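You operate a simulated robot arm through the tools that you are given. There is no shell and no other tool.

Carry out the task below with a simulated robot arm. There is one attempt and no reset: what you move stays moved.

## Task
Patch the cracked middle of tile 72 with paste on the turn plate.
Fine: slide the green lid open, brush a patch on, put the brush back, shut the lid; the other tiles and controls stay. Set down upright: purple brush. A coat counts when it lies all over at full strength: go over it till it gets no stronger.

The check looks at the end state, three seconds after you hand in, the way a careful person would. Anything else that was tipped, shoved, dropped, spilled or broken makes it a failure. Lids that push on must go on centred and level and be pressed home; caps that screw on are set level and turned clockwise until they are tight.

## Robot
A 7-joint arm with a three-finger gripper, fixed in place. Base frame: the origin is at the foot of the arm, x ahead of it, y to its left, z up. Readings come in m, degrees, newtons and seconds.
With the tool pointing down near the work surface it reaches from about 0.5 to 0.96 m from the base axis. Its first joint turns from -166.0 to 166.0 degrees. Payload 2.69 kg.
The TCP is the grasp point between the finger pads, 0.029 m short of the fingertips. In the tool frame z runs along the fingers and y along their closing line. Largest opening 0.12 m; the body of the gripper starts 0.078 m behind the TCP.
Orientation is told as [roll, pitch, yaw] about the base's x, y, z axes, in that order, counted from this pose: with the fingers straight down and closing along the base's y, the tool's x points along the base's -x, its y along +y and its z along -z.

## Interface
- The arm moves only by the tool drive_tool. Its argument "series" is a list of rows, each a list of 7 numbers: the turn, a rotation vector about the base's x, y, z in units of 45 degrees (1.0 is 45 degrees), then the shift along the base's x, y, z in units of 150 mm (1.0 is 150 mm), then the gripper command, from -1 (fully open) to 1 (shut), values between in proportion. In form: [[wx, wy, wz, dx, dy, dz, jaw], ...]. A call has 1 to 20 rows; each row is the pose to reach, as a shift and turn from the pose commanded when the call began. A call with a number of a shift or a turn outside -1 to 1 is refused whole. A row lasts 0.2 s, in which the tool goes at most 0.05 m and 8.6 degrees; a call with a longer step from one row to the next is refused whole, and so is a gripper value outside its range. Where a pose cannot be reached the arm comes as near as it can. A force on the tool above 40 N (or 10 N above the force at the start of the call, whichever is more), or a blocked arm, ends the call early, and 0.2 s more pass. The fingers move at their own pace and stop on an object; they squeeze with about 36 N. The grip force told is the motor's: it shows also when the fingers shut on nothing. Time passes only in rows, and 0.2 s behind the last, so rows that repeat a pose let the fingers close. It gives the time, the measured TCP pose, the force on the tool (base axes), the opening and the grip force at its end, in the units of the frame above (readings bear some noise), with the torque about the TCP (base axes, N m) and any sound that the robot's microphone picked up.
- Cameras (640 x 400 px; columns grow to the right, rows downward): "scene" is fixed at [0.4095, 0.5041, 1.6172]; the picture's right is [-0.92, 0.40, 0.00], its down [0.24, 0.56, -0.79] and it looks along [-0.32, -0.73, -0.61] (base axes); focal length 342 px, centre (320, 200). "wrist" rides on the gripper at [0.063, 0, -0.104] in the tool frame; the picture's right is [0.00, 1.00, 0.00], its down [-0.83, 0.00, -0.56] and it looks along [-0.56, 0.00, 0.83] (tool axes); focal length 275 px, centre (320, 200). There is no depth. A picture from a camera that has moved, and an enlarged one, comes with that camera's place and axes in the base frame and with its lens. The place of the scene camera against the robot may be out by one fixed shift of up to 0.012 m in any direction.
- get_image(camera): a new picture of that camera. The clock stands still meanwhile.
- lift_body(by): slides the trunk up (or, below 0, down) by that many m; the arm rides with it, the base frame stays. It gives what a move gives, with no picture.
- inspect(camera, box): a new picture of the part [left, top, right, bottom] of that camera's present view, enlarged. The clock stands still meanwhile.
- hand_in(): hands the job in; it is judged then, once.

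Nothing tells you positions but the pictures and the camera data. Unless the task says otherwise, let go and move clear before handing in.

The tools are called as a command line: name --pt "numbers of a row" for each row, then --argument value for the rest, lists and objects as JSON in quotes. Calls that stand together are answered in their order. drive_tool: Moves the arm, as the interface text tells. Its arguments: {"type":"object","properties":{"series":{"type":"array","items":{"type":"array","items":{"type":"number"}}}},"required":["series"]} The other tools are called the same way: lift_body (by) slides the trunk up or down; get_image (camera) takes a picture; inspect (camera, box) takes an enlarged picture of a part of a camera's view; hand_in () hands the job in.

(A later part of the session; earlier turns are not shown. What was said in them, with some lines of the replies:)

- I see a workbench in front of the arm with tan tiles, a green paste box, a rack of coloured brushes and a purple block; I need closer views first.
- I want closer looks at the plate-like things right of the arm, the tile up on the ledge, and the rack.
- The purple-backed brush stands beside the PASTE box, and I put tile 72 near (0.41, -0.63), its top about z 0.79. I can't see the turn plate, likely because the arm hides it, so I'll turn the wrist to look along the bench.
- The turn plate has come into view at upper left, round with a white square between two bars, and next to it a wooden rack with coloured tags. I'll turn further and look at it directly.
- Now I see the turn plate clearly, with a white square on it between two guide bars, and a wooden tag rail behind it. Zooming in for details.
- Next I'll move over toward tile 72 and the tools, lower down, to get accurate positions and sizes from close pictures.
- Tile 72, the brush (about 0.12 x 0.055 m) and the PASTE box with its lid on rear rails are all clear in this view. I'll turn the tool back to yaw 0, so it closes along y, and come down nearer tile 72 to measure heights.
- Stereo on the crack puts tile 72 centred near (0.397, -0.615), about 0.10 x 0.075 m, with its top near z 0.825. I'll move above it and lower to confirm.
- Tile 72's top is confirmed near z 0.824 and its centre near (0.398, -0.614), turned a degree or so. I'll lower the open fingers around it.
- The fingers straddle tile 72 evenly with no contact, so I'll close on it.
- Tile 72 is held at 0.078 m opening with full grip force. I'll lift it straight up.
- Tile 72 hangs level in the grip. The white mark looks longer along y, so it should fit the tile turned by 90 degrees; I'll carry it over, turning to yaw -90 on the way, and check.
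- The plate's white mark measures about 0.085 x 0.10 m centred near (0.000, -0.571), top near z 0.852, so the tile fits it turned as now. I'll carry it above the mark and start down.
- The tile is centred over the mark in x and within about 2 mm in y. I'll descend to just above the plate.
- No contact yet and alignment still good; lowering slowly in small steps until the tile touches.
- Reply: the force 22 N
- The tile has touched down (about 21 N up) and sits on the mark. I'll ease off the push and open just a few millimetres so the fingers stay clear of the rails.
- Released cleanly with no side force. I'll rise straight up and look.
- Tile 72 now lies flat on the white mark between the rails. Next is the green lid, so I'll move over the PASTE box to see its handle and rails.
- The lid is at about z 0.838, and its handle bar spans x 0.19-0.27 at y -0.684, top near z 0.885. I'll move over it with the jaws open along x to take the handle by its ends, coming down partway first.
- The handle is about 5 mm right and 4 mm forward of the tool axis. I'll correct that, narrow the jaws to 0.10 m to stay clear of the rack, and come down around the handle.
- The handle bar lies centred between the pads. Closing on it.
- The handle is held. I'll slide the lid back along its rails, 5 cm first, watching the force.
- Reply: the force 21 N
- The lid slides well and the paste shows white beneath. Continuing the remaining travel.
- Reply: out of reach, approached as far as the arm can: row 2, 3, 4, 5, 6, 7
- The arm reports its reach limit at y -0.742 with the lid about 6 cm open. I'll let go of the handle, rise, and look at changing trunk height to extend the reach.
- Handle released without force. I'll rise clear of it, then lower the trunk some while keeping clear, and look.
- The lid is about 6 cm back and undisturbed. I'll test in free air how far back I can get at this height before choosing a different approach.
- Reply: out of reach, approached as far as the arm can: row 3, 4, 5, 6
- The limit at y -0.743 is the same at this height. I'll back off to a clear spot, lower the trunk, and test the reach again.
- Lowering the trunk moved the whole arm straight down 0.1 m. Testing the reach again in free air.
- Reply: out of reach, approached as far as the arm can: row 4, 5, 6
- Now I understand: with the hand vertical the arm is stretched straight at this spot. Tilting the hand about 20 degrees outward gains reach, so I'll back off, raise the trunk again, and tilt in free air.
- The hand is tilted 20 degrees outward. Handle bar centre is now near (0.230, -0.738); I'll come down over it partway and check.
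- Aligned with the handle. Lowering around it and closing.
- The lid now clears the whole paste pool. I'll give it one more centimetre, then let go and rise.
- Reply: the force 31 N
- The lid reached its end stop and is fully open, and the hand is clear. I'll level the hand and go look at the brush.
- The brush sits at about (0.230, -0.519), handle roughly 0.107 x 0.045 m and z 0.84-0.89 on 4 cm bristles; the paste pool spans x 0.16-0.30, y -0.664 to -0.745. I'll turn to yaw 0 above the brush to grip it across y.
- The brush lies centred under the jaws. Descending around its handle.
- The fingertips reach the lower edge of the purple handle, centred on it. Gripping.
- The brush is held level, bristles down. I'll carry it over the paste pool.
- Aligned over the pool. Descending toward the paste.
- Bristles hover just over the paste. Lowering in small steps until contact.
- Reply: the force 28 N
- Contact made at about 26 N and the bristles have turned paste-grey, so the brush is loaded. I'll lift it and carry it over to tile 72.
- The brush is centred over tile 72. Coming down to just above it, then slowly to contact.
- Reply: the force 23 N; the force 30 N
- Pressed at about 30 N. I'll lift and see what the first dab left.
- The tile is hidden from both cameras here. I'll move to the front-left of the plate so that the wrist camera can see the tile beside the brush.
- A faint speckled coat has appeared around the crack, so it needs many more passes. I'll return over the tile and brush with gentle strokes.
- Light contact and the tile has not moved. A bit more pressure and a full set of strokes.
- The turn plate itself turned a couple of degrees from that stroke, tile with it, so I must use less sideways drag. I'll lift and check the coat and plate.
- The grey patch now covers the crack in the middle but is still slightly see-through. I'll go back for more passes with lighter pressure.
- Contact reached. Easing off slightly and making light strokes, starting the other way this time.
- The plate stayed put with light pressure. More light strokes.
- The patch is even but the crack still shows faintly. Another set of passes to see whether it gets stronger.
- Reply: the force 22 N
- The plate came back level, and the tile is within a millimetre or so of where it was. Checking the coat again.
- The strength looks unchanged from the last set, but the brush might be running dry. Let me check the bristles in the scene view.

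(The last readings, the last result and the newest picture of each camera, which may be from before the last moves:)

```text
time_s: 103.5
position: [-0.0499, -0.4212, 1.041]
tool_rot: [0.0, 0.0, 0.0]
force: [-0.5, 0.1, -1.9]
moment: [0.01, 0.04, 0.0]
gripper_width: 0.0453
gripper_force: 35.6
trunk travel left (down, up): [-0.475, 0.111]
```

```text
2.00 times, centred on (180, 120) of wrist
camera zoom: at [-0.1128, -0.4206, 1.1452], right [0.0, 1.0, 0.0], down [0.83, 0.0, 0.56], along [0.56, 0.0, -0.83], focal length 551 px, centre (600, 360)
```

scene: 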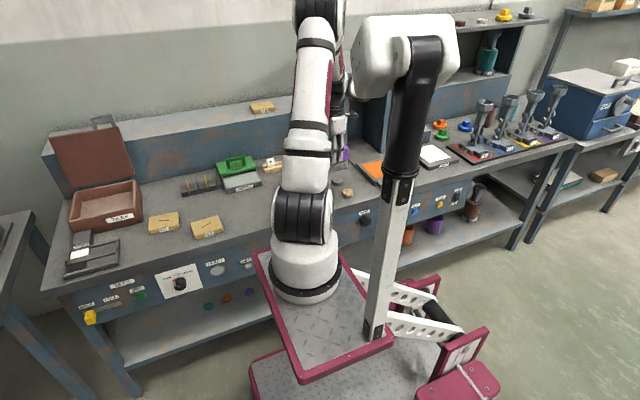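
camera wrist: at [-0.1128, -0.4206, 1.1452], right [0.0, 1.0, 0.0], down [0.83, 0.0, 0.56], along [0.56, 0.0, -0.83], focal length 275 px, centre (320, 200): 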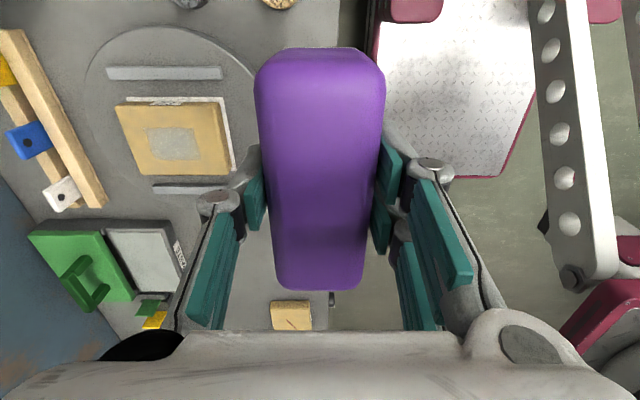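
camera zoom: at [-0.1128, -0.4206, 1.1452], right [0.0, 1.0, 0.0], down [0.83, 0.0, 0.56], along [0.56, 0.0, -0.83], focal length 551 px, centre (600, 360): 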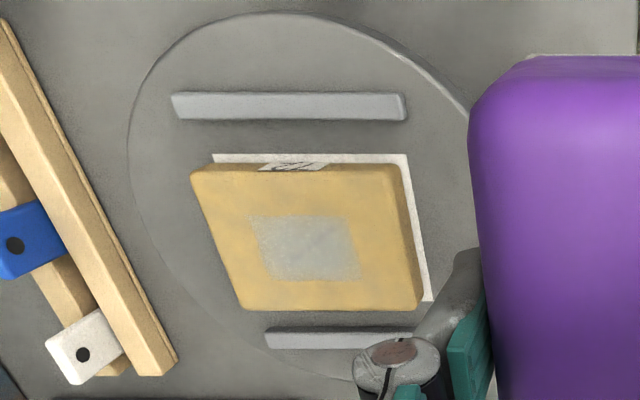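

The tile is still on the mark. To be certain it's at full strength I'll re-dip the brush and go over the patch once more.

drive_tool --pt "0 0 0 0.2 -0.2 0 0.7" --pt "0 0 0 0.4 -0.4 0 0.7" --pt "0 0 0 0.6 -0.6 0 0.7" --pt "0 0 0 0.8 -0.8 0 0.7" --pt "0 0 0 1 -1 0 0.7"

drive_tool --pt "0 0 0 0.2 -0.2 0 0.7" --pt "0 0 0 0.4 -0.4 -0.1 0.7" --pt "0 0 0 0.6 -0.6 -0.2 0.7" --pt "0 0 0 0.75 -0.75 -0.3 0.7" --pt "0 0 0 0.86 -0.86 -0.35 0.7" --pt "0 0 0 0.86 -0.86 -0.35 0.7"

get_image --camera "wrist"

inspect --camera "scene" --box '[190, 110, 290, 210]'

```text
time_s: 104.7
position: [0.099, -0.5716, 1.0409]
tool_rot: [0.0, 0.1, -0.1]
force: [-0.7, 0.1, -2.0]
moment: [-0.05, -0.04, -0.01]
gripper_width: 0.0455
gripper_force: 36.1
trunk travel left (down, up): [-0.475, 0.111]
```

```text
time_s: 106.1
position: [0.2286, -0.6962, 0.9851]
tool_rot: [0.0, 0.0, -0.1]
force: [0.8, 0.1, -1.4]
moment: [-0.01, 0.02, 0.0]
gripper_width: 0.0454
gripper_force: 35.6
trunk travel left (down, up): [-0.475, 0.111]
```

```text
taken
camera wrist: at [0.165, -0.6981, 1.0895], right [0.0, 1.0, 0.0], down [0.83, 0.0, 0.56], along [0.56, 0.0, -0.83], focal length 275 px, centre (320, 200)
```

wrist: 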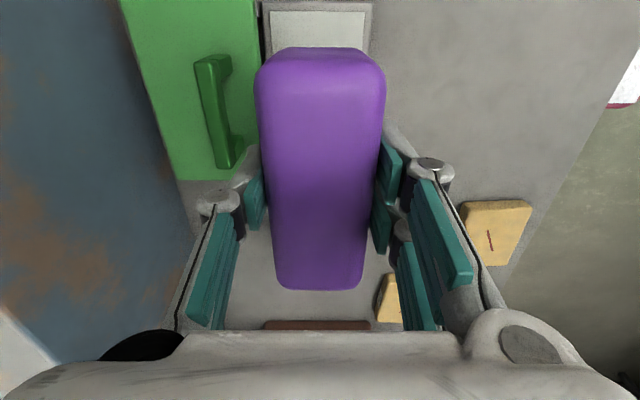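

```text
4.00 times, centred on (240, 160) of scene
camera zoom: at [0.4095, 0.5041, 1.6172], right [-0.92, 0.4, 0.0], down [0.24, 0.56, -0.79], along [-0.32, -0.73, -0.61], focal length 1369 px, centre (640, 360)
```

zoom: 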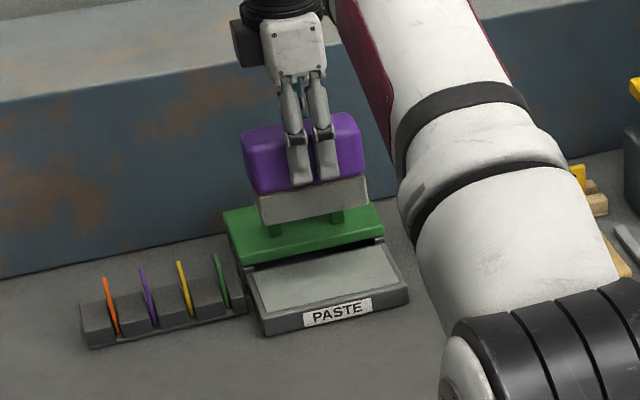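

The bristles are still loaded with paste. A quick gentle re-dip anyway.

drive_tool --pt "0 0 0 0 0 -0.15 0.7" --pt "0 0 0 0 0 -0.3 0.7" --pt "0 0 0 0 0 -0.45 0.7" --pt "0 0 0 0 0 -0.54 0.7" --pt "0 0 0 0 0 -0.56 0.7" --pt "0 0 0 0 0 -0.575 0.7" --pt "0 0 0 0 0 -0.585 0.7" --pt "0 0 0 0 0 -0.585 0.7"

```text
time_s: 107.9
position: [0.2295, -0.6995, 0.8997]
tool_rot: [0.0, 0.0, 0.0]
force: [0.3, -0.1, -1.6]
moment: [0.02, -0.02, 0.0]
gripper_width: 0.046
gripper_force: 36.3
trunk travel left (down, up): [-0.475, 0.111]
```

drive_tool --pt "0 0 0 0 0 -0.01 0.7" --pt "0 0 0 0 0 -0.02 0.7" --pt "0 0 0 0 0 -0.02 0.7"

drive_tool --pt "0 0 0 0 0 -0.006 0.7" --pt "0 0 0 0 0 -0.01 0.7" --pt "0 0 0 0 0 -0.01 0.7"

```text
time_s: 108.7
position: [0.2295, -0.6995, 0.8964]
tool_rot: [-0.1, 0.1, 0.0]
force: [-0.4, 0.4, -1.7]
moment: [0.01, -0.03, 0.03]
gripper_width: 0.0455
gripper_force: 36.2
trunk travel left (down, up): [-0.475, 0.111]
```

```text
time_s: 109.5
position: [0.229, -0.6992, 0.8961]
tool_rot: [0.1, 0.0, 0.0]
force: [-1.0, 0.6, 2.1]
moment: [-0.04, -0.07, -0.01]
gripper_width: 0.0456
gripper_force: 36.0
trunk travel left (down, up): [-0.475, 0.111]
```

Touching the paste lightly. Lifting and going back over the tile.

drive_tool --pt "0 0 0 0 0 0.1 0.7" --pt "0 0 0 0 0 0.3 0.7" --pt "0 0 0 0 0 0.55 0.7" --pt "0 0 0 -0.1 0.1 0.75 0.7" --pt "0 0 0 -0.3 0.3 0.75 0.7" --pt "0 0 0 -0.5 0.5 0.75 0.7" --pt "0 0 0 -0.75 0.7 0.75 0.7" --pt "0 0 0 -1 0.84 0.75 0.7"

drive_tool --pt "0 0 0 -0.2 0 0 0.7" --pt "0 0 0 -0.4 0 0 0.7" --pt "0 0 0 -0.53 0 0 0.7" --pt "0 0 0 -0.53 0 -0.2 0.7" --pt "0 0 0 -0.53 0 -0.35 0.7" --pt "0 0 0 -0.53 0 -0.41 0.7" --pt "0 0 0 -0.53 0 -0.41 0.7"

get_image --camera "wrist"

```text
time_s: 111.3
position: [0.0784, -0.5739, 1.0085]
tool_rot: [0.1, 0.0, 0.1]
force: [0.5, 0.3, -2.3]
moment: [0.02, 0.07, 0.0]
gripper_width: 0.0455
gripper_force: 35.8
trunk travel left (down, up): [-0.475, 0.111]
```

```text
time_s: 112.9
position: [-0.0027, -0.574, 0.9451]
tool_rot: [0.0, 0.0, 0.0]
force: [-0.5, 0.4, -1.5]
moment: [-0.02, -0.03, 0.02]
gripper_width: 0.0454
gripper_force: 35.5
trunk travel left (down, up): [-0.475, 0.111]
```

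```text
taken
camera wrist: at [-0.0652, -0.5745, 1.0494], right [0.0, 1.0, 0.0], down [0.83, 0.0, 0.56], along [0.56, 0.0, -0.83], focal length 275 px, centre (320, 200)
```

wrist: 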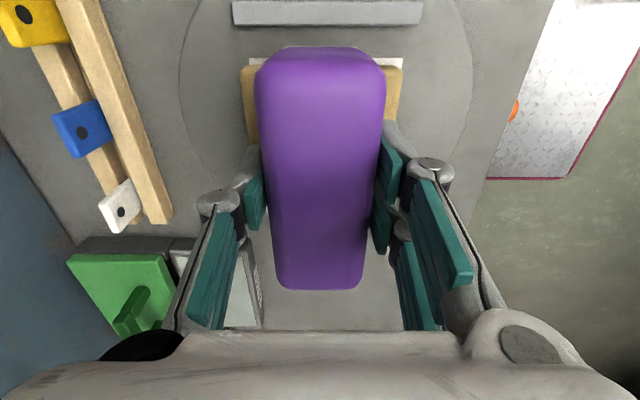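

drive_tool --pt "0 0 0 0 0 -0.006 0.7" --pt "0 0 0 0 0 -0.01 0.7" --pt "0 0 0 0 0 -0.01 0.7"

```text
time_s: 113.7
position: [-0.0016, -0.5733, 0.946]
tool_rot: [0.1, 0.0, 0.0]
force: [0.2, 0.6, -1.9]
moment: [0.01, 0.05, 0.01]
gripper_width: 0.0455
gripper_force: 36.5
trunk travel left (down, up): [-0.475, 0.111]
```

drive_tool --pt "0 0 0 0 0 -0.006 0.7" --pt "0 0 0 0 0 -0.012 0.7" --pt "0 0 0 0 0 -0.012 0.7"

```text
time_s: 114.5
position: [-0.0012, -0.5741, 0.9429]
tool_rot: [0.0, 0.0, -0.1]
force: [0.6, -0.5, -2.4]
moment: [0.01, 0.0, -0.06]
gripper_width: 0.0453
gripper_force: 35.5
trunk travel left (down, up): [-0.475, 0.111]
```

drive_tool --pt "0 0 0 0 0 -0.006 0.7" --pt "0 0 0 0 0 -0.012 0.7" --pt "0 0 0 0 0 -0.012 0.7"

```text
time_s: 115.3
position: [-0.0006, -0.5736, 0.9432]
tool_rot: [-0.1, 0.0, 0.0]
force: [1.4, 1.8, 18.2]
moment: [0.22, -0.25, 0.0]
gripper_width: 0.0454
gripper_force: 36.2
trunk travel left (down, up): [-0.475, 0.111]
```

drive_tool --pt "0 0 0 0 0.02 0.005 0.7" --pt "0 0 0 0 0.06 0.005 0.7" --pt "0 0 0 0 0.1 0.005 0.7" --pt "0 0 0 0 0.06 0.005 0.7" --pt "0 0 0 0 0.02 0.005 0.7" --pt "0 0 0 0 -0.02 0.005 0.7" --pt "0 0 0 0 -0.06 0.005 0.7" --pt "0 0 0 0 -0.1 0.005 0.7" --pt "0 0 0 0 -0.06 0.005 0.7" --pt "0 0 0 0 -0.02 0.005 0.7" --pt "0 0 0 0 0.02 0.005 0.7" --pt "0 0 0 0 0.06 0.005 0.7" --pt "0 0 0 0 0.1 0.005 0.7" --pt "0 0 0 0 0.06 0.005 0.7" --pt "0 0 0 0 0.02 0.005 0.7" --pt "0 0 0 0 0 0.005 0.7"

inspect --camera "wrist" --box '[180, 0, 460, 180]'

```text
time_s: 118.7
position: [0.0001, -0.5742, 0.9439]
tool_rot: [0.0, 0.1, 0.0]
force: [-2.5, 6.7, 18.9]
moment: [0.22, 0.09, 0.01]
gripper_width: 0.0455
gripper_force: 36.1
trunk travel left (down, up): [-0.475, 0.111]
```

```text
2.22 times, centred on (320, 90) of wrist
camera zoom: at [-0.0635, -0.5747, 1.047], right [0.0, 1.0, 0.0], down [0.83, 0.0, 0.56], along [0.56, 0.0, -0.83], focal length 612 px, centre (320, 444)
```

zoom: 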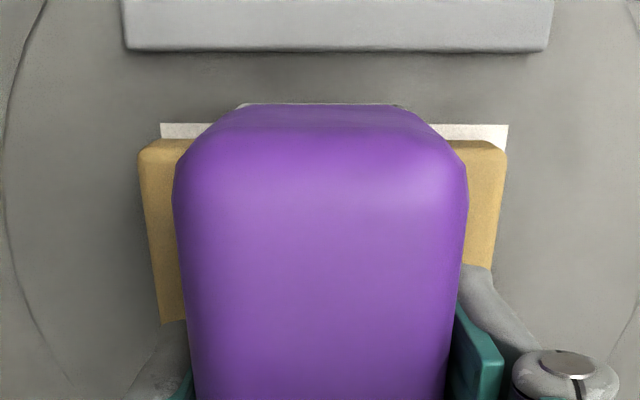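

Plate still level and tile in place. Lifting to look at the coat once more.

drive_tool --pt "0 0 0 0 0 0.05 0.7" --pt "0 0 0 0 0 0.2 0.7" --pt "0 0 0 0 0.15 0.4 0.7" --pt "0 0 0 0 0.4 0.6 0.7" --pt "0 0 0 -0.15 0.65 0.65 0.7" --pt "0 0 0 -0.3 0.85 0.65 0.7" --pt "0 0 0 -0.35 1 0.65 0.7" --pt "0 0 0 -0.35 1 0.65 0.7"

inspect --camera "wrist" --box '[130, 110, 230, 190]'

inspect --camera "wrist" --box '[80, 20, 280, 220]'

```text
time_s: 120.5
position: [-0.0542, -0.4252, 1.0396]
tool_rot: [0.0, 0.0, 0.0]
force: [0.8, -0.6, -2.2]
moment: [0.01, 0.02, -0.01]
gripper_width: 0.0452
gripper_force: 36.6
trunk travel left (down, up): [-0.475, 0.111]
```

```text
5.00 times, centred on (180, 150) of wrist
camera zoom: at [-0.1167, -0.4258, 1.1442], right [0.0, 1.0, 0.0], down [0.83, 0.0, 0.56], along [0.56, 0.0, -0.83], focal length 1376 px, centre (1020, 450)
```

zoom: 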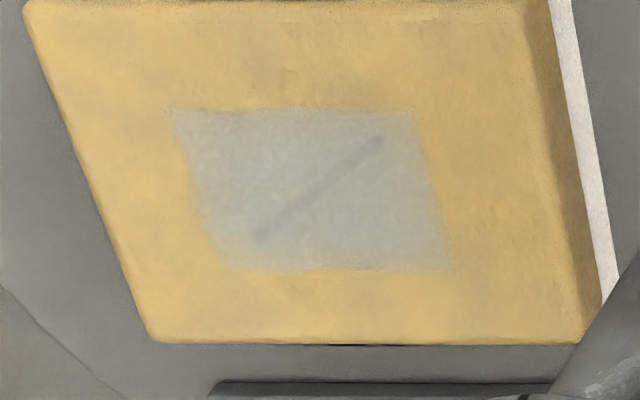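

```text
2.00 times, centred on (180, 120) of wrist
camera zoom: at [-0.1167, -0.4258, 1.1442], right [0.0, 1.0, 0.0], down [0.83, 0.0, 0.56], along [0.56, 0.0, -0.83], focal length 551 px, centre (600, 360)
```

zoom: 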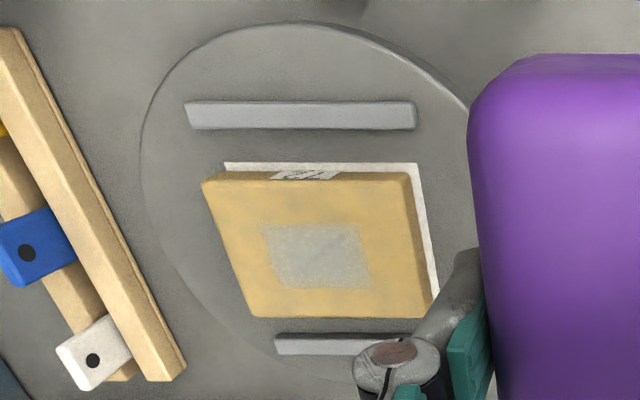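

Three looks in a row show the same strength, so the coat is at its maximum and covers the crack area. Now I'll return the brush to its spot at (0.226, -0.520).

drive_tool --pt "0 0 0 0.25 -0.1 0 0.7" --pt "0 0 0 0.5 -0.2 0 0.7" --pt "0 0 0 0.75 -0.35 0 0.7" --pt "0 0 0 1 -0.5 0 0.7"

drive_tool --pt "0 0 0 0.25 -0.05 0 0.7" --pt "0 0 0 0.5 -0.1 0 0.7" --pt "0 0 0 0.7 -0.12 0 0.7" --pt "0 0 0 0.86 -0.13 -0.2 0.7" --pt "0 0 0 0.86 -0.13 -0.4 0.7" --pt "0 0 0 0.86 -0.13 -0.6 0.7" --pt "0 0 0 0.86 -0.13 -0.6 0.7"

get_image --camera "wrist"

inspect --camera "scene" --box '[180, 120, 300, 220]'

```text
time_s: 121.5
position: [0.0955, -0.4976, 1.0427]
tool_rot: [-0.1, 0.0, -0.1]
force: [0.3, 0.0, -2.2]
moment: [0.0, -0.03, 0.0]
gripper_width: 0.0454
gripper_force: 36.2
trunk travel left (down, up): [-0.475, 0.111]
```

```text
time_s: 123.1
position: [0.2269, -0.5193, 0.9508]
tool_rot: [-0.1, 0.1, 0.0]
force: [0.3, -0.1, -1.6]
moment: [0.02, 0.01, 0.0]
gripper_width: 0.0454
gripper_force: 36.0
trunk travel left (down, up): [-0.475, 0.111]
```

```text
taken
camera wrist: at [0.1633, -0.5197, 1.0544], right [0.0, 1.0, 0.0], down [0.83, 0.0, 0.56], along [0.56, 0.0, -0.83], focal length 275 px, centre (320, 200)
```

wrist: 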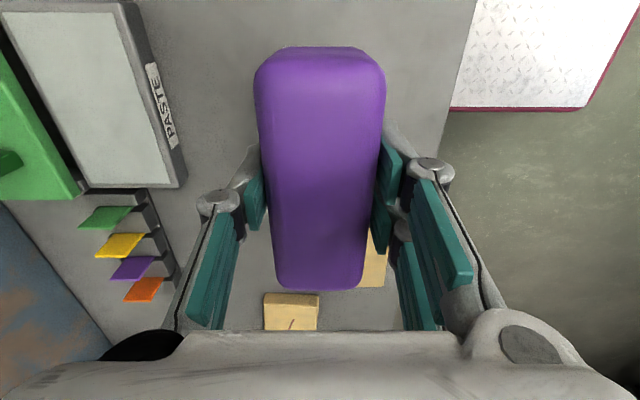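

```text
4.00 times, centred on (240, 170) of scene
camera zoom: at [0.4095, 0.5041, 1.6172], right [-0.92, 0.4, 0.0], down [0.24, 0.56, -0.79], along [-0.32, -0.73, -0.61], focal length 1369 px, centre (640, 320)
```

zoom: 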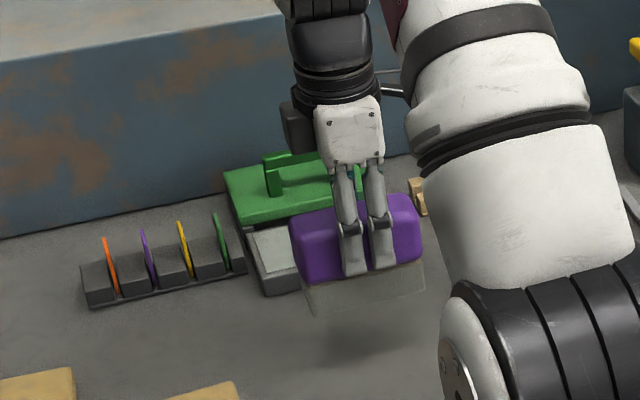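

Over its home spot. Lowering, then slow to the bench.

drive_tool --pt "0 0 0 0 0 -0.15 0.7" --pt "0 0 0 0 0 -0.3 0.7" --pt "0 0 0 0 0 -0.42 0.7" --pt "0 0 0 0 0 -0.49 0.7" --pt "0 0 0 0 0 -0.49 0.7"

drive_tool --pt "0 0 0 0 0 -0.01 0.7" --pt "0 0 0 0 0 -0.02 0.7" --pt "0 0 0 0 0 -0.02 0.7"

```text
time_s: 124.3
position: [0.2245, -0.5185, 0.8757]
tool_rot: [0.1, 0.0, 0.0]
force: [-0.1, -1.0, -1.6]
moment: [0.03, -0.02, -0.03]
gripper_width: 0.0452
gripper_force: 35.8
trunk travel left (down, up): [-0.475, 0.111]
```

```text
time_s: 125.1
position: [0.2241, -0.5189, 0.873]
tool_rot: [0.0, 0.1, 0.0]
force: [0.4, -0.8, -2.4]
moment: [0.01, -0.02, -0.03]
gripper_width: 0.0455
gripper_force: 35.9
trunk travel left (down, up): [-0.475, 0.111]
```

drive_tool --pt "0 0 0 0 0 -0.008 0.7" --pt "0 0 0 0 0 -0.014 0.7" --pt "0 0 0 0 0 -0.014 0.7"

drive_tool --pt "0 0 0 0 0 -0.006 0.7" --pt "0 0 0 0 0 -0.01 0.7" --pt "0 0 0 0 0 -0.01 0.7"

```text
time_s: 125.9
position: [0.2248, -0.5186, 0.8711]
tool_rot: [-0.1, 0.0, 0.0]
force: [0.3, -0.9, 0.4]
moment: [0.0, 0.03, 0.0]
gripper_width: 0.0453
gripper_force: 35.4
trunk travel left (down, up): [-0.475, 0.111]
```

```text
time_s: 126.7
position: [0.2254, -0.5185, 0.8716]
tool_rot: [0.0, -0.1, -0.1]
force: [-0.5, -1.9, 11.3]
moment: [-0.12, 0.23, -0.1]
gripper_width: 0.0457
gripper_force: 36.0
trunk travel left (down, up): [-0.475, 0.111]
```

The brush rests on the bench (11 N). Releasing and rising.

drive_tool --pt "0 0 0 0 0 0.003 0.2" --pt "0 0 0 0 0 0.003 0" --pt "0 0 0 0 0 0.003 -0.3" --pt "0 0 0 0 0 0.003 -0.3"

get_image --camera "wrist"

inspect --camera "scene" --box '[190, 140, 290, 220]'

```text
time_s: 127.7
position: [0.225, -0.5187, 0.8709]
tool_rot: [0.0, 0.1, 0.0]
force: [-0.8, -1.1, -0.2]
moment: [-0.03, 0.03, -0.02]
gripper_width: 0.0781
gripper_force: 0.1
trunk travel left (down, up): [-0.475, 0.111]
```

```text
taken
camera wrist: at [0.1623, -0.5188, 0.975], right [0.0, 1.0, 0.0], down [0.83, 0.0, 0.56], along [0.56, 0.0, -0.83], focal length 275 px, centre (320, 200)
```

wrist: 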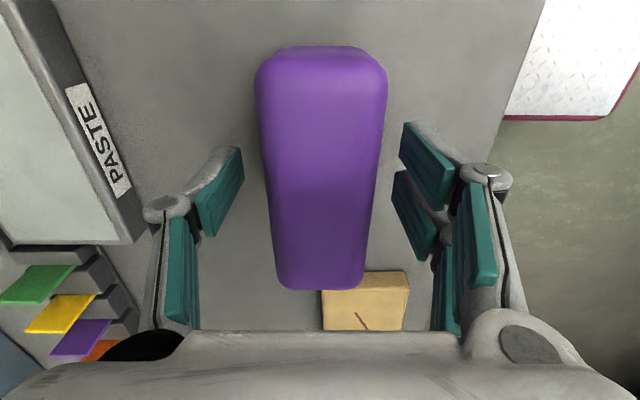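

```text
5.00 times, centred on (240, 180) of scene
camera zoom: at [0.4095, 0.5041, 1.6172], right [-0.92, 0.4, 0.0], down [0.24, 0.56, -0.79], along [-0.32, -0.73, -0.61], focal length 1711 px, centre (720, 300)
```

zoom: 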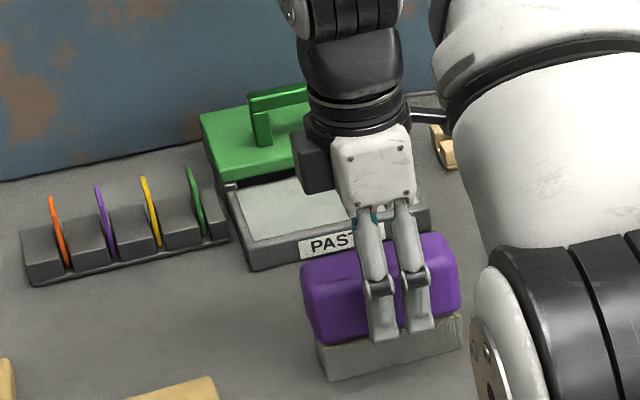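

The brush stands upright on its own in its place. Rising straight up and turning back to yaw -90 for the lid.

drive_tool --pt "0 0 0 0 0 0.1 -0.3" --pt "0 0 0 0 0 0.3 -0.3" --pt "0 0 0 0 0 0.55 -0.3" --pt "0 0 0 0 0 0.8 -0.3" --pt "0 0 0 0 0 1 -0.3"

drive_tool --pt "0 0 -0.16 0 0 0.05 -0.6" --pt "0 0 -0.33 0 0 0.1 -0.6" --pt "0 0 -0.5 0 0 0.15 -0.6" --pt "0 0 -0.66 0 0 0.2 -0.6" --pt "0 0 -0.83 0 0 0.2 -0.6" --pt "0 0 -1 0 0 0.2 -0.6"

drive_tool --pt "0 0 -0.16 0 -0.1 0 -0.6" --pt "0 0 -0.33 0 -0.2 0 -0.6" --pt "0 0 -0.5 0 -0.3 0 -0.6" --pt "0 0 -0.66 0 -0.4 0 -0.6" --pt "0 0 -0.83 0 -0.5 0 -0.6" --pt "0 0 -1 0 -0.6 0 -0.6" --pt "0 0 -1 0 -0.6 0 -0.6"

get_image --camera "wrist"

get_image --camera "scene"

```text
time_s: 128.9
position: [0.2247, -0.519, 1.0216]
tool_rot: [0.1, 0.0, 0.1]
force: [0.0, 0.0, -0.1]
moment: [0.03, -0.01, -0.06]
gripper_width: 0.0781
gripper_force: 0.0
trunk travel left (down, up): [-0.475, 0.111]
```

```text
time_s: 130.3
position: [0.2239, -0.5185, 1.0506]
tool_rot: [0.0, 0.0, -45.3]
force: [-0.6, -0.1, -0.3]
moment: [0.01, 0.02, -0.03]
gripper_width: 0.0958
gripper_force: 0.0
trunk travel left (down, up): [-0.475, 0.111]
```

```text
time_s: 131.9
position: [0.2254, -0.6079, 1.0523]
tool_rot: [-0.1, 0.0, -90.2]
force: [-0.3, 0.2, 0.5]
moment: [-0.01, -0.02, 0.02]
gripper_width: 0.0962
gripper_force: 0.1
trunk travel left (down, up): [-0.475, 0.111]
```

```text
taken
camera wrist: at [0.2261, -0.5461, 1.1552], right [1.0, 0.0, 0.0], down [0.0, -0.83, 0.56], along [0.0, -0.56, -0.83], focal length 275 px, centre (320, 200)
```

wrist: 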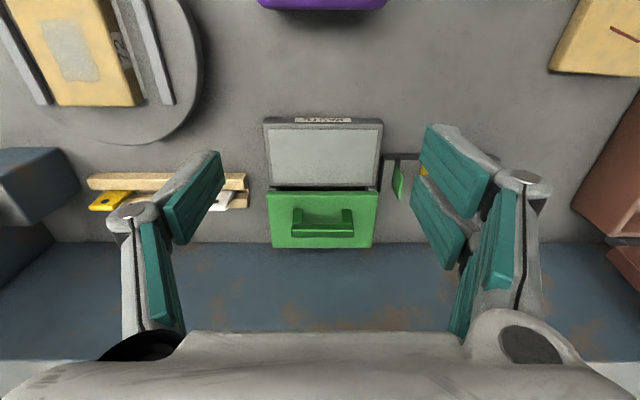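

```text
taken
```

scene: 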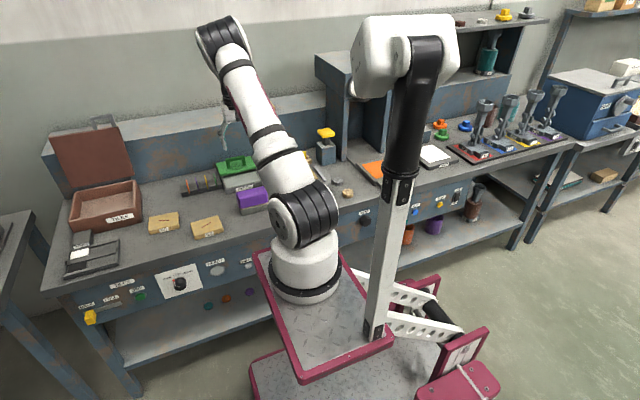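

Now tilt the hand outward again and go to the lid handle at y about -0.779.

drive_tool --pt "-0.15 0 0 0 -0.2 0 -0.6" --pt "-0.3 0 0 0 -0.4 0 -0.6" --pt "-0.44 0 0 0.02 -0.6 -0.1 -0.6" --pt "-0.44 0 0 0.02 -0.8 -0.2 -0.6" --pt "-0.44 0 0 0.02 -0.8 -0.2 -0.6"

drive_tool --pt "0 0 0 0.01 -0.15 -0.15 -0.6" --pt "0 0 0 0.01 -0.3 -0.3 -0.6" --pt "0 0 0 0.01 -0.34 -0.45 -0.6" --pt "0 0 0 0.01 -0.34 -0.6 -0.6" --pt "0 0 0 0.01 -0.34 -0.6 -0.6"

get_image --camera "wrist"

```text
time_s: 133.1
position: [0.2291, -0.7294, 1.0215]
tool_rot: [0.0, -19.8, -90.0]
force: [0.2, 1.2, 0.0]
moment: [0.01, 0.01, 0.01]
gripper_width: 0.0958
gripper_force: 0.1
trunk travel left (down, up): [-0.475, 0.111]
```

```text
time_s: 134.3
position: [0.2294, -0.7809, 0.933]
tool_rot: [0.0, -19.8, -90.0]
force: [0.3, 0.6, -0.3]
moment: [-0.01, 0.04, 0.01]
gripper_width: 0.0959
gripper_force: 0.0
trunk travel left (down, up): [-0.475, 0.111]
```

```text
taken
camera wrist: at [0.2293, -0.686, 1.0087], right [1.0, 0.0, 0.0], down [0.0, -0.59, 0.8], along [0.0, -0.8, -0.59], focal length 275 px, centre (320, 200)
```

wrist: 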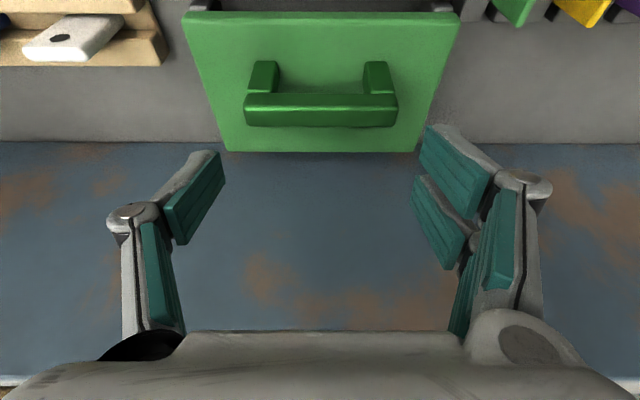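

drive_tool --pt "0 0 0 0 0.025 -0.1 -0.6" --pt "0 0 0 0 0.025 -0.2 -0.6" --pt "0 0 0 0 0.025 -0.29 -0.6" --pt "0 0 0 0 0.025 -0.365 -0.6" --pt "0 0 0 0 0.025 -0.365 -0.6"

get_image --camera "wrist"

```text
time_s: 135.5
position: [0.2294, -0.7769, 0.8766]
tool_rot: [0.0, -19.8, -89.9]
force: [0.2, -0.6, -0.3]
moment: [0.02, -0.02, 0.01]
gripper_width: 0.0962
gripper_force: 0.0
trunk travel left (down, up): [-0.475, 0.111]
```

```text
taken
camera wrist: at [0.2294, -0.683, 0.9525], right [1.0, 0.0, 0.0], down [0.0, -0.59, 0.8], along [0.0, -0.8, -0.59], focal length 275 px, centre (320, 200)
```

wrist: 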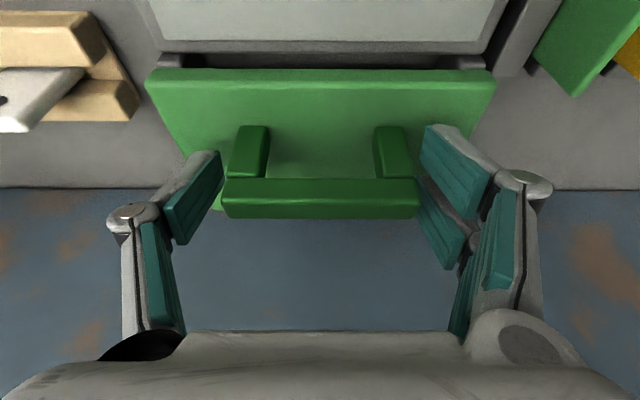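

Lined up with the handle just as before. Closing on it and drawing the lid forward.

drive_tool --pt "0 0 0 0 0 0 -0.4" --pt "0 0 0 0 0 0 0" --pt "0 0 0 0 0 0 0.3" --pt "0 0 0 0 0 0 0.3"

drive_tool --pt "0 0 0 0 0.03 0 0.3" --pt "0 0 0 0 0.09 0 0.3" --pt "0 0 0 0 0.16 0 0.3" --pt "0 0 0 0 0.23 0 0.3" --pt "0 0 0 0 0.3 0 0.3" --pt "0 0 0 0 0.36 0 0.3" --pt "0 0 0 0 0.42 0 0.3" --pt "0 0 0 0 0.42 0 0.3"

get_image --camera "wrist"

```text
time_s: 136.5
position: [0.2303, -0.7766, 0.876]
tool_rot: [0.0, -19.8, -90.1]
force: [1.5, 1.1, 1.2]
moment: [0.19, -0.49, -0.32]
gripper_width: 0.0798
gripper_force: 45.0
trunk travel left (down, up): [-0.475, 0.111]
```

```text
time_s: 138.3
position: [0.2295, -0.7109, 0.8764]
tool_rot: [0.0, -19.8, -90.0]
force: [2.3, -0.5, -4.7]
moment: [-0.2, -0.42, -0.36]
gripper_width: 0.0796
gripper_force: 44.9
trunk travel left (down, up): [-0.475, 0.111]
```

```text
taken
camera wrist: at [0.2298, -0.6164, 0.9529], right [1.0, 0.0, 0.0], down [0.0, -0.59, 0.8], along [0.0, -0.8, -0.59], focal length 275 px, centre (320, 200)
```

wrist: 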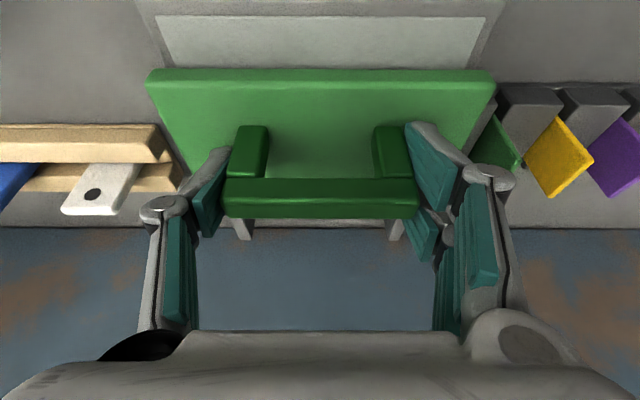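

drive_tool --pt "0 0 0 0 0.05 0 0.3" --pt "0 0 0 0 0.1 0 0.3" --pt "0 0 0 0 0.14 0 0.3" --pt "0 0 0 0 0.17 0 0.3" --pt "0 0 0 0 0.17 0 0.3"

drive_tool --pt "0 0 0 0 0.015 0 0.3" --pt "0 0 0 0 0.03 0 0.3" --pt "0 0 0 0 0.03 0 0.3"

get_image --camera "wrist"

inspect --camera "scene" --box '[190, 130, 290, 220]'

```text
time_s: 139.5
position: [0.2298, -0.6852, 0.8767]
tool_rot: [0.0, -19.8, -90.1]
force: [1.4, -0.3, -4.6]
moment: [0.2, 0.15, -0.16]
gripper_width: 0.0793
gripper_force: 45.2
trunk travel left (down, up): [-0.475, 0.111]
```

```text
time_s: 140.3
position: [0.2291, -0.6821, 0.8777]
tool_rot: [0.1, -19.9, -90.0]
force: [6.3, -1.1, 9.0]
moment: [0.52, -0.31, -0.15]
gripper_width: 0.0797
gripper_force: 44.9
trunk travel left (down, up): [-0.475, 0.111]
```

```text
taken
camera wrist: at [0.2297, -0.5878, 0.9526], right [1.0, 0.0, 0.0], down [0.0, -0.59, 0.81], along [0.0, -0.81, -0.59], focal length 275 px, centre (320, 200)
```

wrist: 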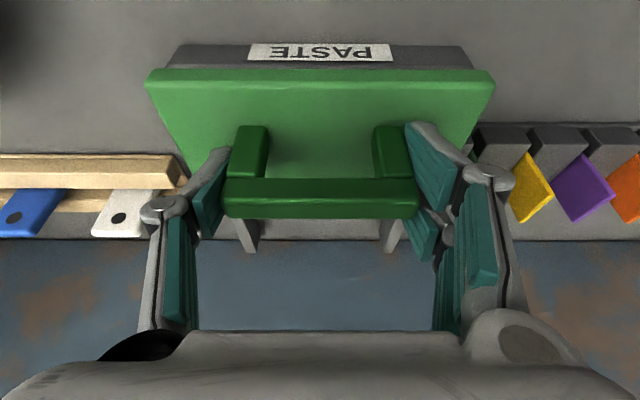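

```text
4.44 times, centred on (240, 175) of scene
camera zoom: at [0.4095, 0.5041, 1.6172], right [-0.92, 0.4, 0.0], down [0.24, 0.56, -0.79], along [-0.32, -0.73, -0.61], focal length 1521 px, centre (676, 311)
```

zoom: 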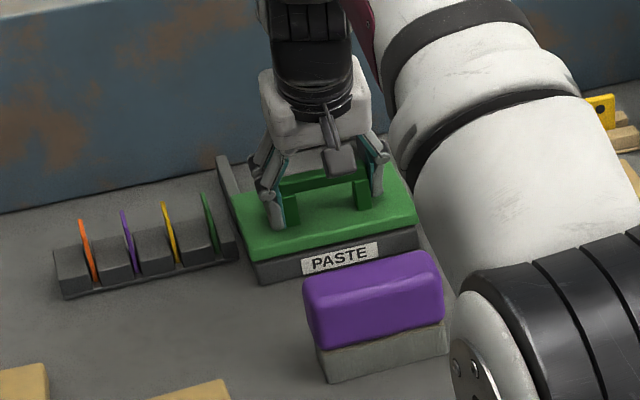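

The lid looks shut. A final small push to feel the front stop.

drive_tool --pt "0 0 0 0 0.01 0 0.3" --pt "0 0 0 0 0.02 0 0.3" --pt "0 0 0 0 0.02 0 0.3"

```text
time_s: 141.1
position: [0.2302, -0.6823, 0.8757]
tool_rot: [0.0, -20.1, -90.0]
force: [5.6, -18.9, 7.1]
moment: [-0.64, -0.54, -0.08]
gripper_width: 0.0795
gripper_force: 44.8
trunk travel left (down, up): [-0.475, 0.111]
```

The front stop pushes back (about 19 N), so the lid is fully shut. Letting go and rising.

drive_tool --pt "0 0 0 0 -0.01 0 0.2" --pt "0 0 0 0 -0.01 0 -0.3" --pt "0 0 0 0 -0.01 0 -0.6" --pt "0 0 0 0 -0.01 0 -0.6" --pt "0 0 0 0 -0.01 0.1 -0.6" --pt "0 0 0 0 -0.01 0.3 -0.6" --pt "0 0 0 0 -0.01 0.55 -0.6" --pt "0 0 0 0 -0.01 0.8 -0.6" --pt "0 0 0 0 0 1 -0.6"

drive_tool --pt "0.15 0 0 0 0.2 0.05 -0.6" --pt "0.3 0 0 0 0.4 0.1 -0.6" --pt "0.44 0 0 0 0.6 0.15 -0.6" --pt "0.44 0 0 0 0.6 0.15 -0.6"

get_image --camera "wrist"

get_image --camera "scene"

```text
time_s: 143.1
position: [0.2305, -0.6789, 1.0264]
tool_rot: [0.0, -19.7, -89.9]
force: [1.1, -0.5, -0.4]
moment: [0.01, 0.0, 0.0]
gripper_width: 0.096
gripper_force: 0.0
trunk travel left (down, up): [-0.475, 0.111]
```

```text
time_s: 144.1
position: [0.2326, -0.5858, 1.0456]
tool_rot: [0.0, 0.3, -89.9]
force: [0.0, 0.2, 0.4]
moment: [-0.01, 0.01, 0.0]
gripper_width: 0.0962
gripper_force: 0.2
trunk travel left (down, up): [-0.475, 0.111]
```

```text
taken
camera wrist: at [0.2326, -0.5243, 1.1511], right [1.0, 0.0, 0.0], down [0.0, -0.83, 0.55], along [0.0, -0.55, -0.83], focal length 275 px, centre (320, 200)
```

wrist: 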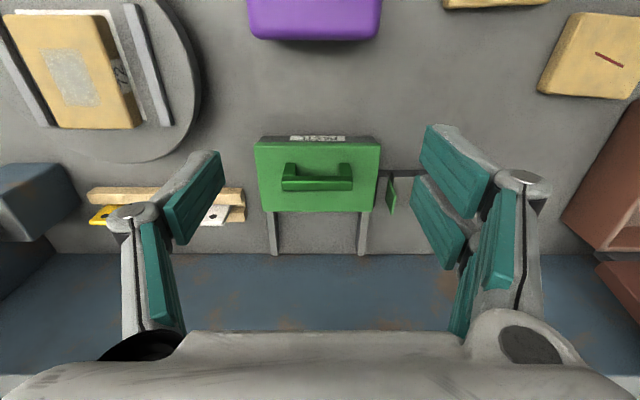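

```text
taken
```

scene: 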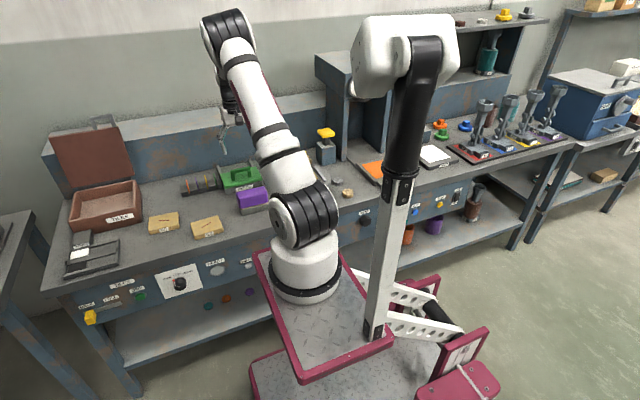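

The lid is shut and the brush is back upright. I'll look once more at the tile and plate with an empty hand.

drive_tool --pt "0 0 0 -0.25 0.1 0 -0.6" --pt "0 0 0 -0.5 0.2 0 -0.6" --pt "0 0 0 -0.75 0.3 0 -0.6" --pt "0 0 0 -1 0.4 0 -0.6"

drive_tool --pt "0 0 0 -0.25 0 0 -1" --pt "0 0 0 -0.53 0 0 -1" --pt "0 0 0 -0.53 0 0 -1"

get_image --camera "wrist"

inspect --camera "wrist" --box '[220, 60, 420, 200]'

inspect --camera "wrist" --box '[270, 90, 370, 170]'

```text
time_s: 145.1
position: [0.0798, -0.5271, 1.0483]
tool_rot: [0.1, 0.0, -90.0]
force: [1.4, -1.3, 0.4]
moment: [0.04, 0.06, 0.04]
gripper_width: 0.096
gripper_force: 0.1
trunk travel left (down, up): [-0.475, 0.111]
```

```text
time_s: 145.9
position: [0.0039, -0.5268, 1.0474]
tool_rot: [0.0, -0.1, -90.0]
force: [0.8, -0.2, 0.7]
moment: [0.01, -0.01, -0.03]
gripper_width: 0.1199
gripper_force: 0.1
trunk travel left (down, up): [-0.475, 0.111]
```

```text
taken
camera wrist: at [0.0028, -0.4638, 1.1514], right [1.0, 0.0, 0.0], down [0.0, -0.83, 0.56], along [0.0, -0.56, -0.83], focal length 275 px, centre (320, 200)
```

wrist: 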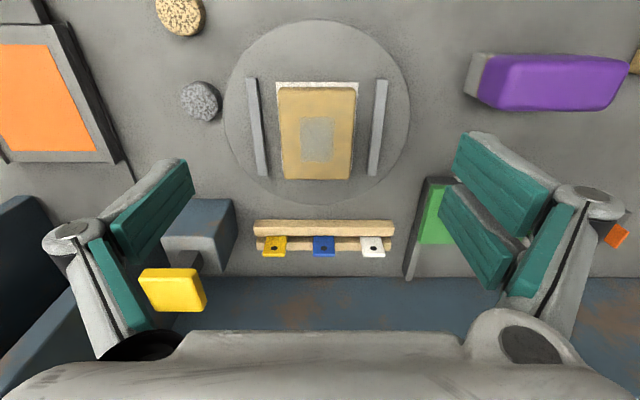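

```text
2.86 times, centred on (320, 130) of wrist
camera zoom: at [0.0028, -0.4638, 1.1514], right [1.0, 0.0, 0.0], down [0.0, -0.83, 0.56], along [0.0, -0.56, -0.83], focal length 786 px, centre (320, 400)
```

zoom: 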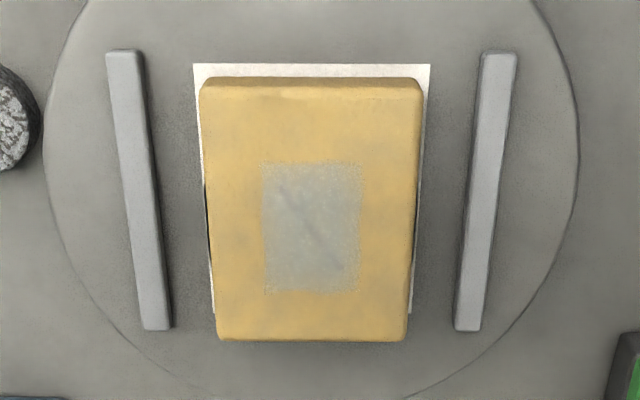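

```text
5.00 times, centred on (320, 130) of wrist
camera zoom: at [0.0028, -0.4638, 1.1514], right [1.0, 0.0, 0.0], down [0.0, -0.83, 0.56], along [0.0, -0.56, -0.83], focal length 1376 px, centre (320, 550)
```

zoom: 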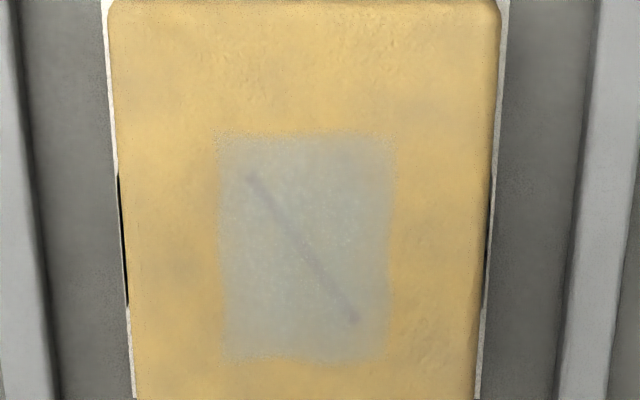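

Tile 72 lies square on the mark, and the patch is even and centred over the crack. The plate is level with its rails straight, and I see no drips. I'll back the arm away and take a last look around.

drive_tool --pt "0 0 0 0.1 0.1 0.2 -1" --pt "0 0 0 0.3 0.3 0.4 -1" --pt "0 0 0 0.5 0.5 0.6 -1" --pt "0 0 0 0.7 0.7 0.8 -1" --pt "0 0 0 0.7 0.8 0.85 -1" --pt "0 0 0 0.7 0.8 0.85 -1"

get_image --camera "wrist"

get_image --camera "scene"

inspect --camera "scene" --box '[140, 140, 300, 240]'

inspect --camera "wrist" --box '[120, 20, 520, 270]'

```text
refused: row 2 steps farther than a row can; nothing moved
```

```text
taken
camera wrist: at [0.0028, -0.4638, 1.1514], right [1.0, 0.0, 0.0], down [0.0, -0.83, 0.56], along [0.0, -0.56, -0.83], focal length 275 px, centre (320, 200)
```

wrist: 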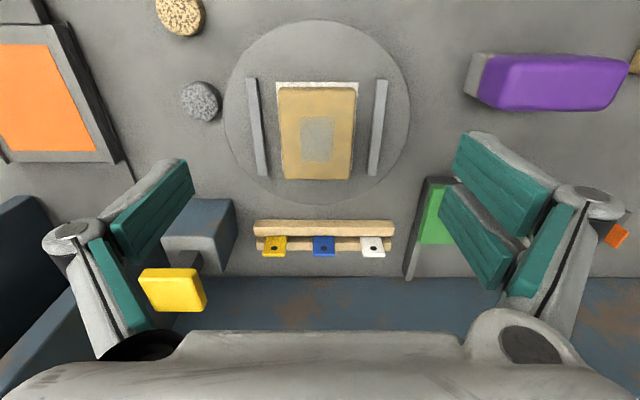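

```text
taken
```

scene: 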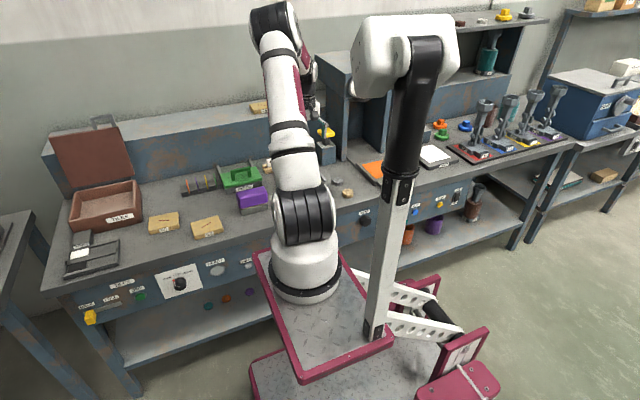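

```text
4.00 times, centred on (220, 190) of scene
camera zoom: at [0.4095, 0.5041, 1.6172], right [-0.92, 0.4, 0.0], down [0.24, 0.56, -0.79], along [-0.32, -0.73, -0.61], focal length 1369 px, centre (720, 240)
```

zoom: 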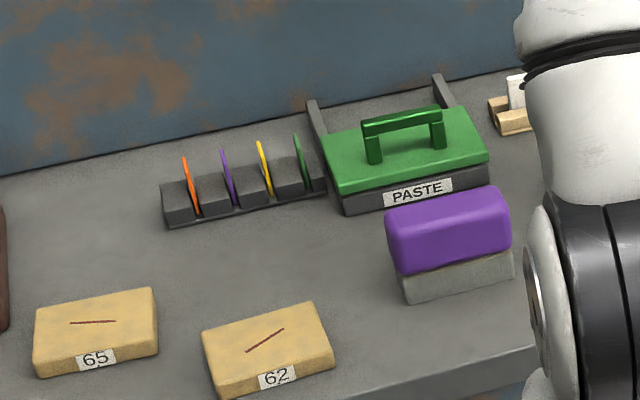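

```text
1.60 times, centred on (320, 145) of wrist
camera zoom: at [0.0028, -0.4638, 1.1514], right [1.0, 0.0, 0.0], down [0.0, -0.83, 0.56], along [0.0, -0.56, -0.83], focal length 440 px, centre (320, 288)
```

zoom: 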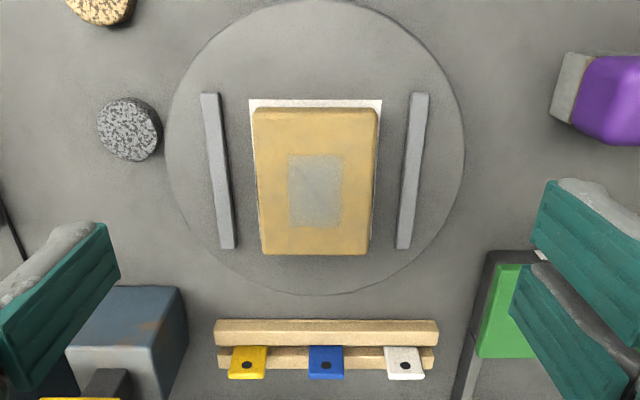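

The last retreat was refused for too long a step, but the views confirm everything is in place: lid shut, brush upright in its spot, tiles 62 and 65 untouched, tile 72 patched on the plate. I'll retreat in smaller steps and then hand in.

drive_tool --pt "0 0 0 0.05 0.1 0.15 -1" --pt "0 0 0 0.15 0.25 0.3 -1" --pt "0 0 0 0.25 0.4 0.45 -1" --pt "0 0 0 0.35 0.55 0.6 -1" --pt "0 0 0 0.45 0.7 0.75 -1" --pt "0 0 0 0.5 0.8 0.85 -1" --pt "0 0 0 0.5 0.8 0.85 -1"

get_image --camera "wrist"

```text
time_s: 147.5
position: [0.0766, -0.4081, 1.1744]
tool_rot: [0.0, -0.1, -90.0]
force: [0.5, -0.4, 0.6]
moment: [0.0, 0.02, 0.0]
gripper_width: 0.1203
gripper_force: 0.1
trunk travel left (down, up): [-0.475, 0.111]
```

```text
taken
camera wrist: at [0.077, -0.3451, 1.2781], right [1.0, 0.0, 0.0], down [0.0, -0.83, 0.56], along [0.0, -0.56, -0.83], focal length 275 px, centre (320, 200)
```

wrist: 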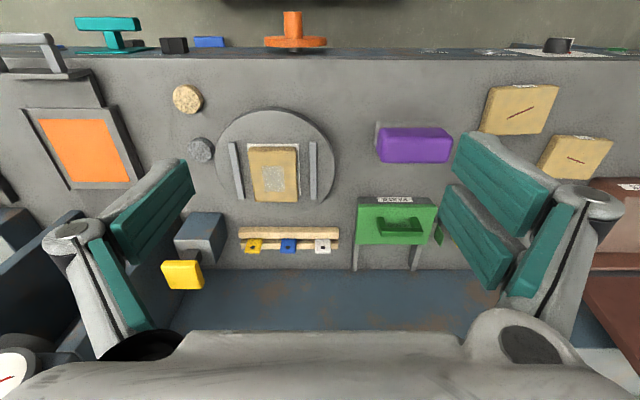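

The arm is clear of the bench. Tile 72 is patched on the turn plate, the brush is back upright, the lid is shut, and the controls are where they were. Handing in.

hand_in

```text
The job is handed in.
```

I carried tile 72 to the turn plate and patched its cracked middle with paste, then handed the job in. I haven't seen the check's result.

- **Patch:** it covers the crack evenly. I went over it in several sets, with one re-dip, and the last three looks showed no gain in strength. The crack still shows faintly through the paste.
- **Tile and plate:** tile 72 lies on the white mark between the rails, turned 90 degrees from how it lay on the bench so that it fits the mark. One stroke turned the plate about 3 degrees. A later stroke brought it back, and it was level with its rails straight when I finished.
- **Brush:** it stands upright, bristles down, within about 2 mm of where it was. The bristles still have paste on them.
- **Lid:** it is pulled forward to its front stop and fully shut.
- **Everything else:** tiles 62 and 65 were not moved, I didn't touch the controls, and I saw no drips.
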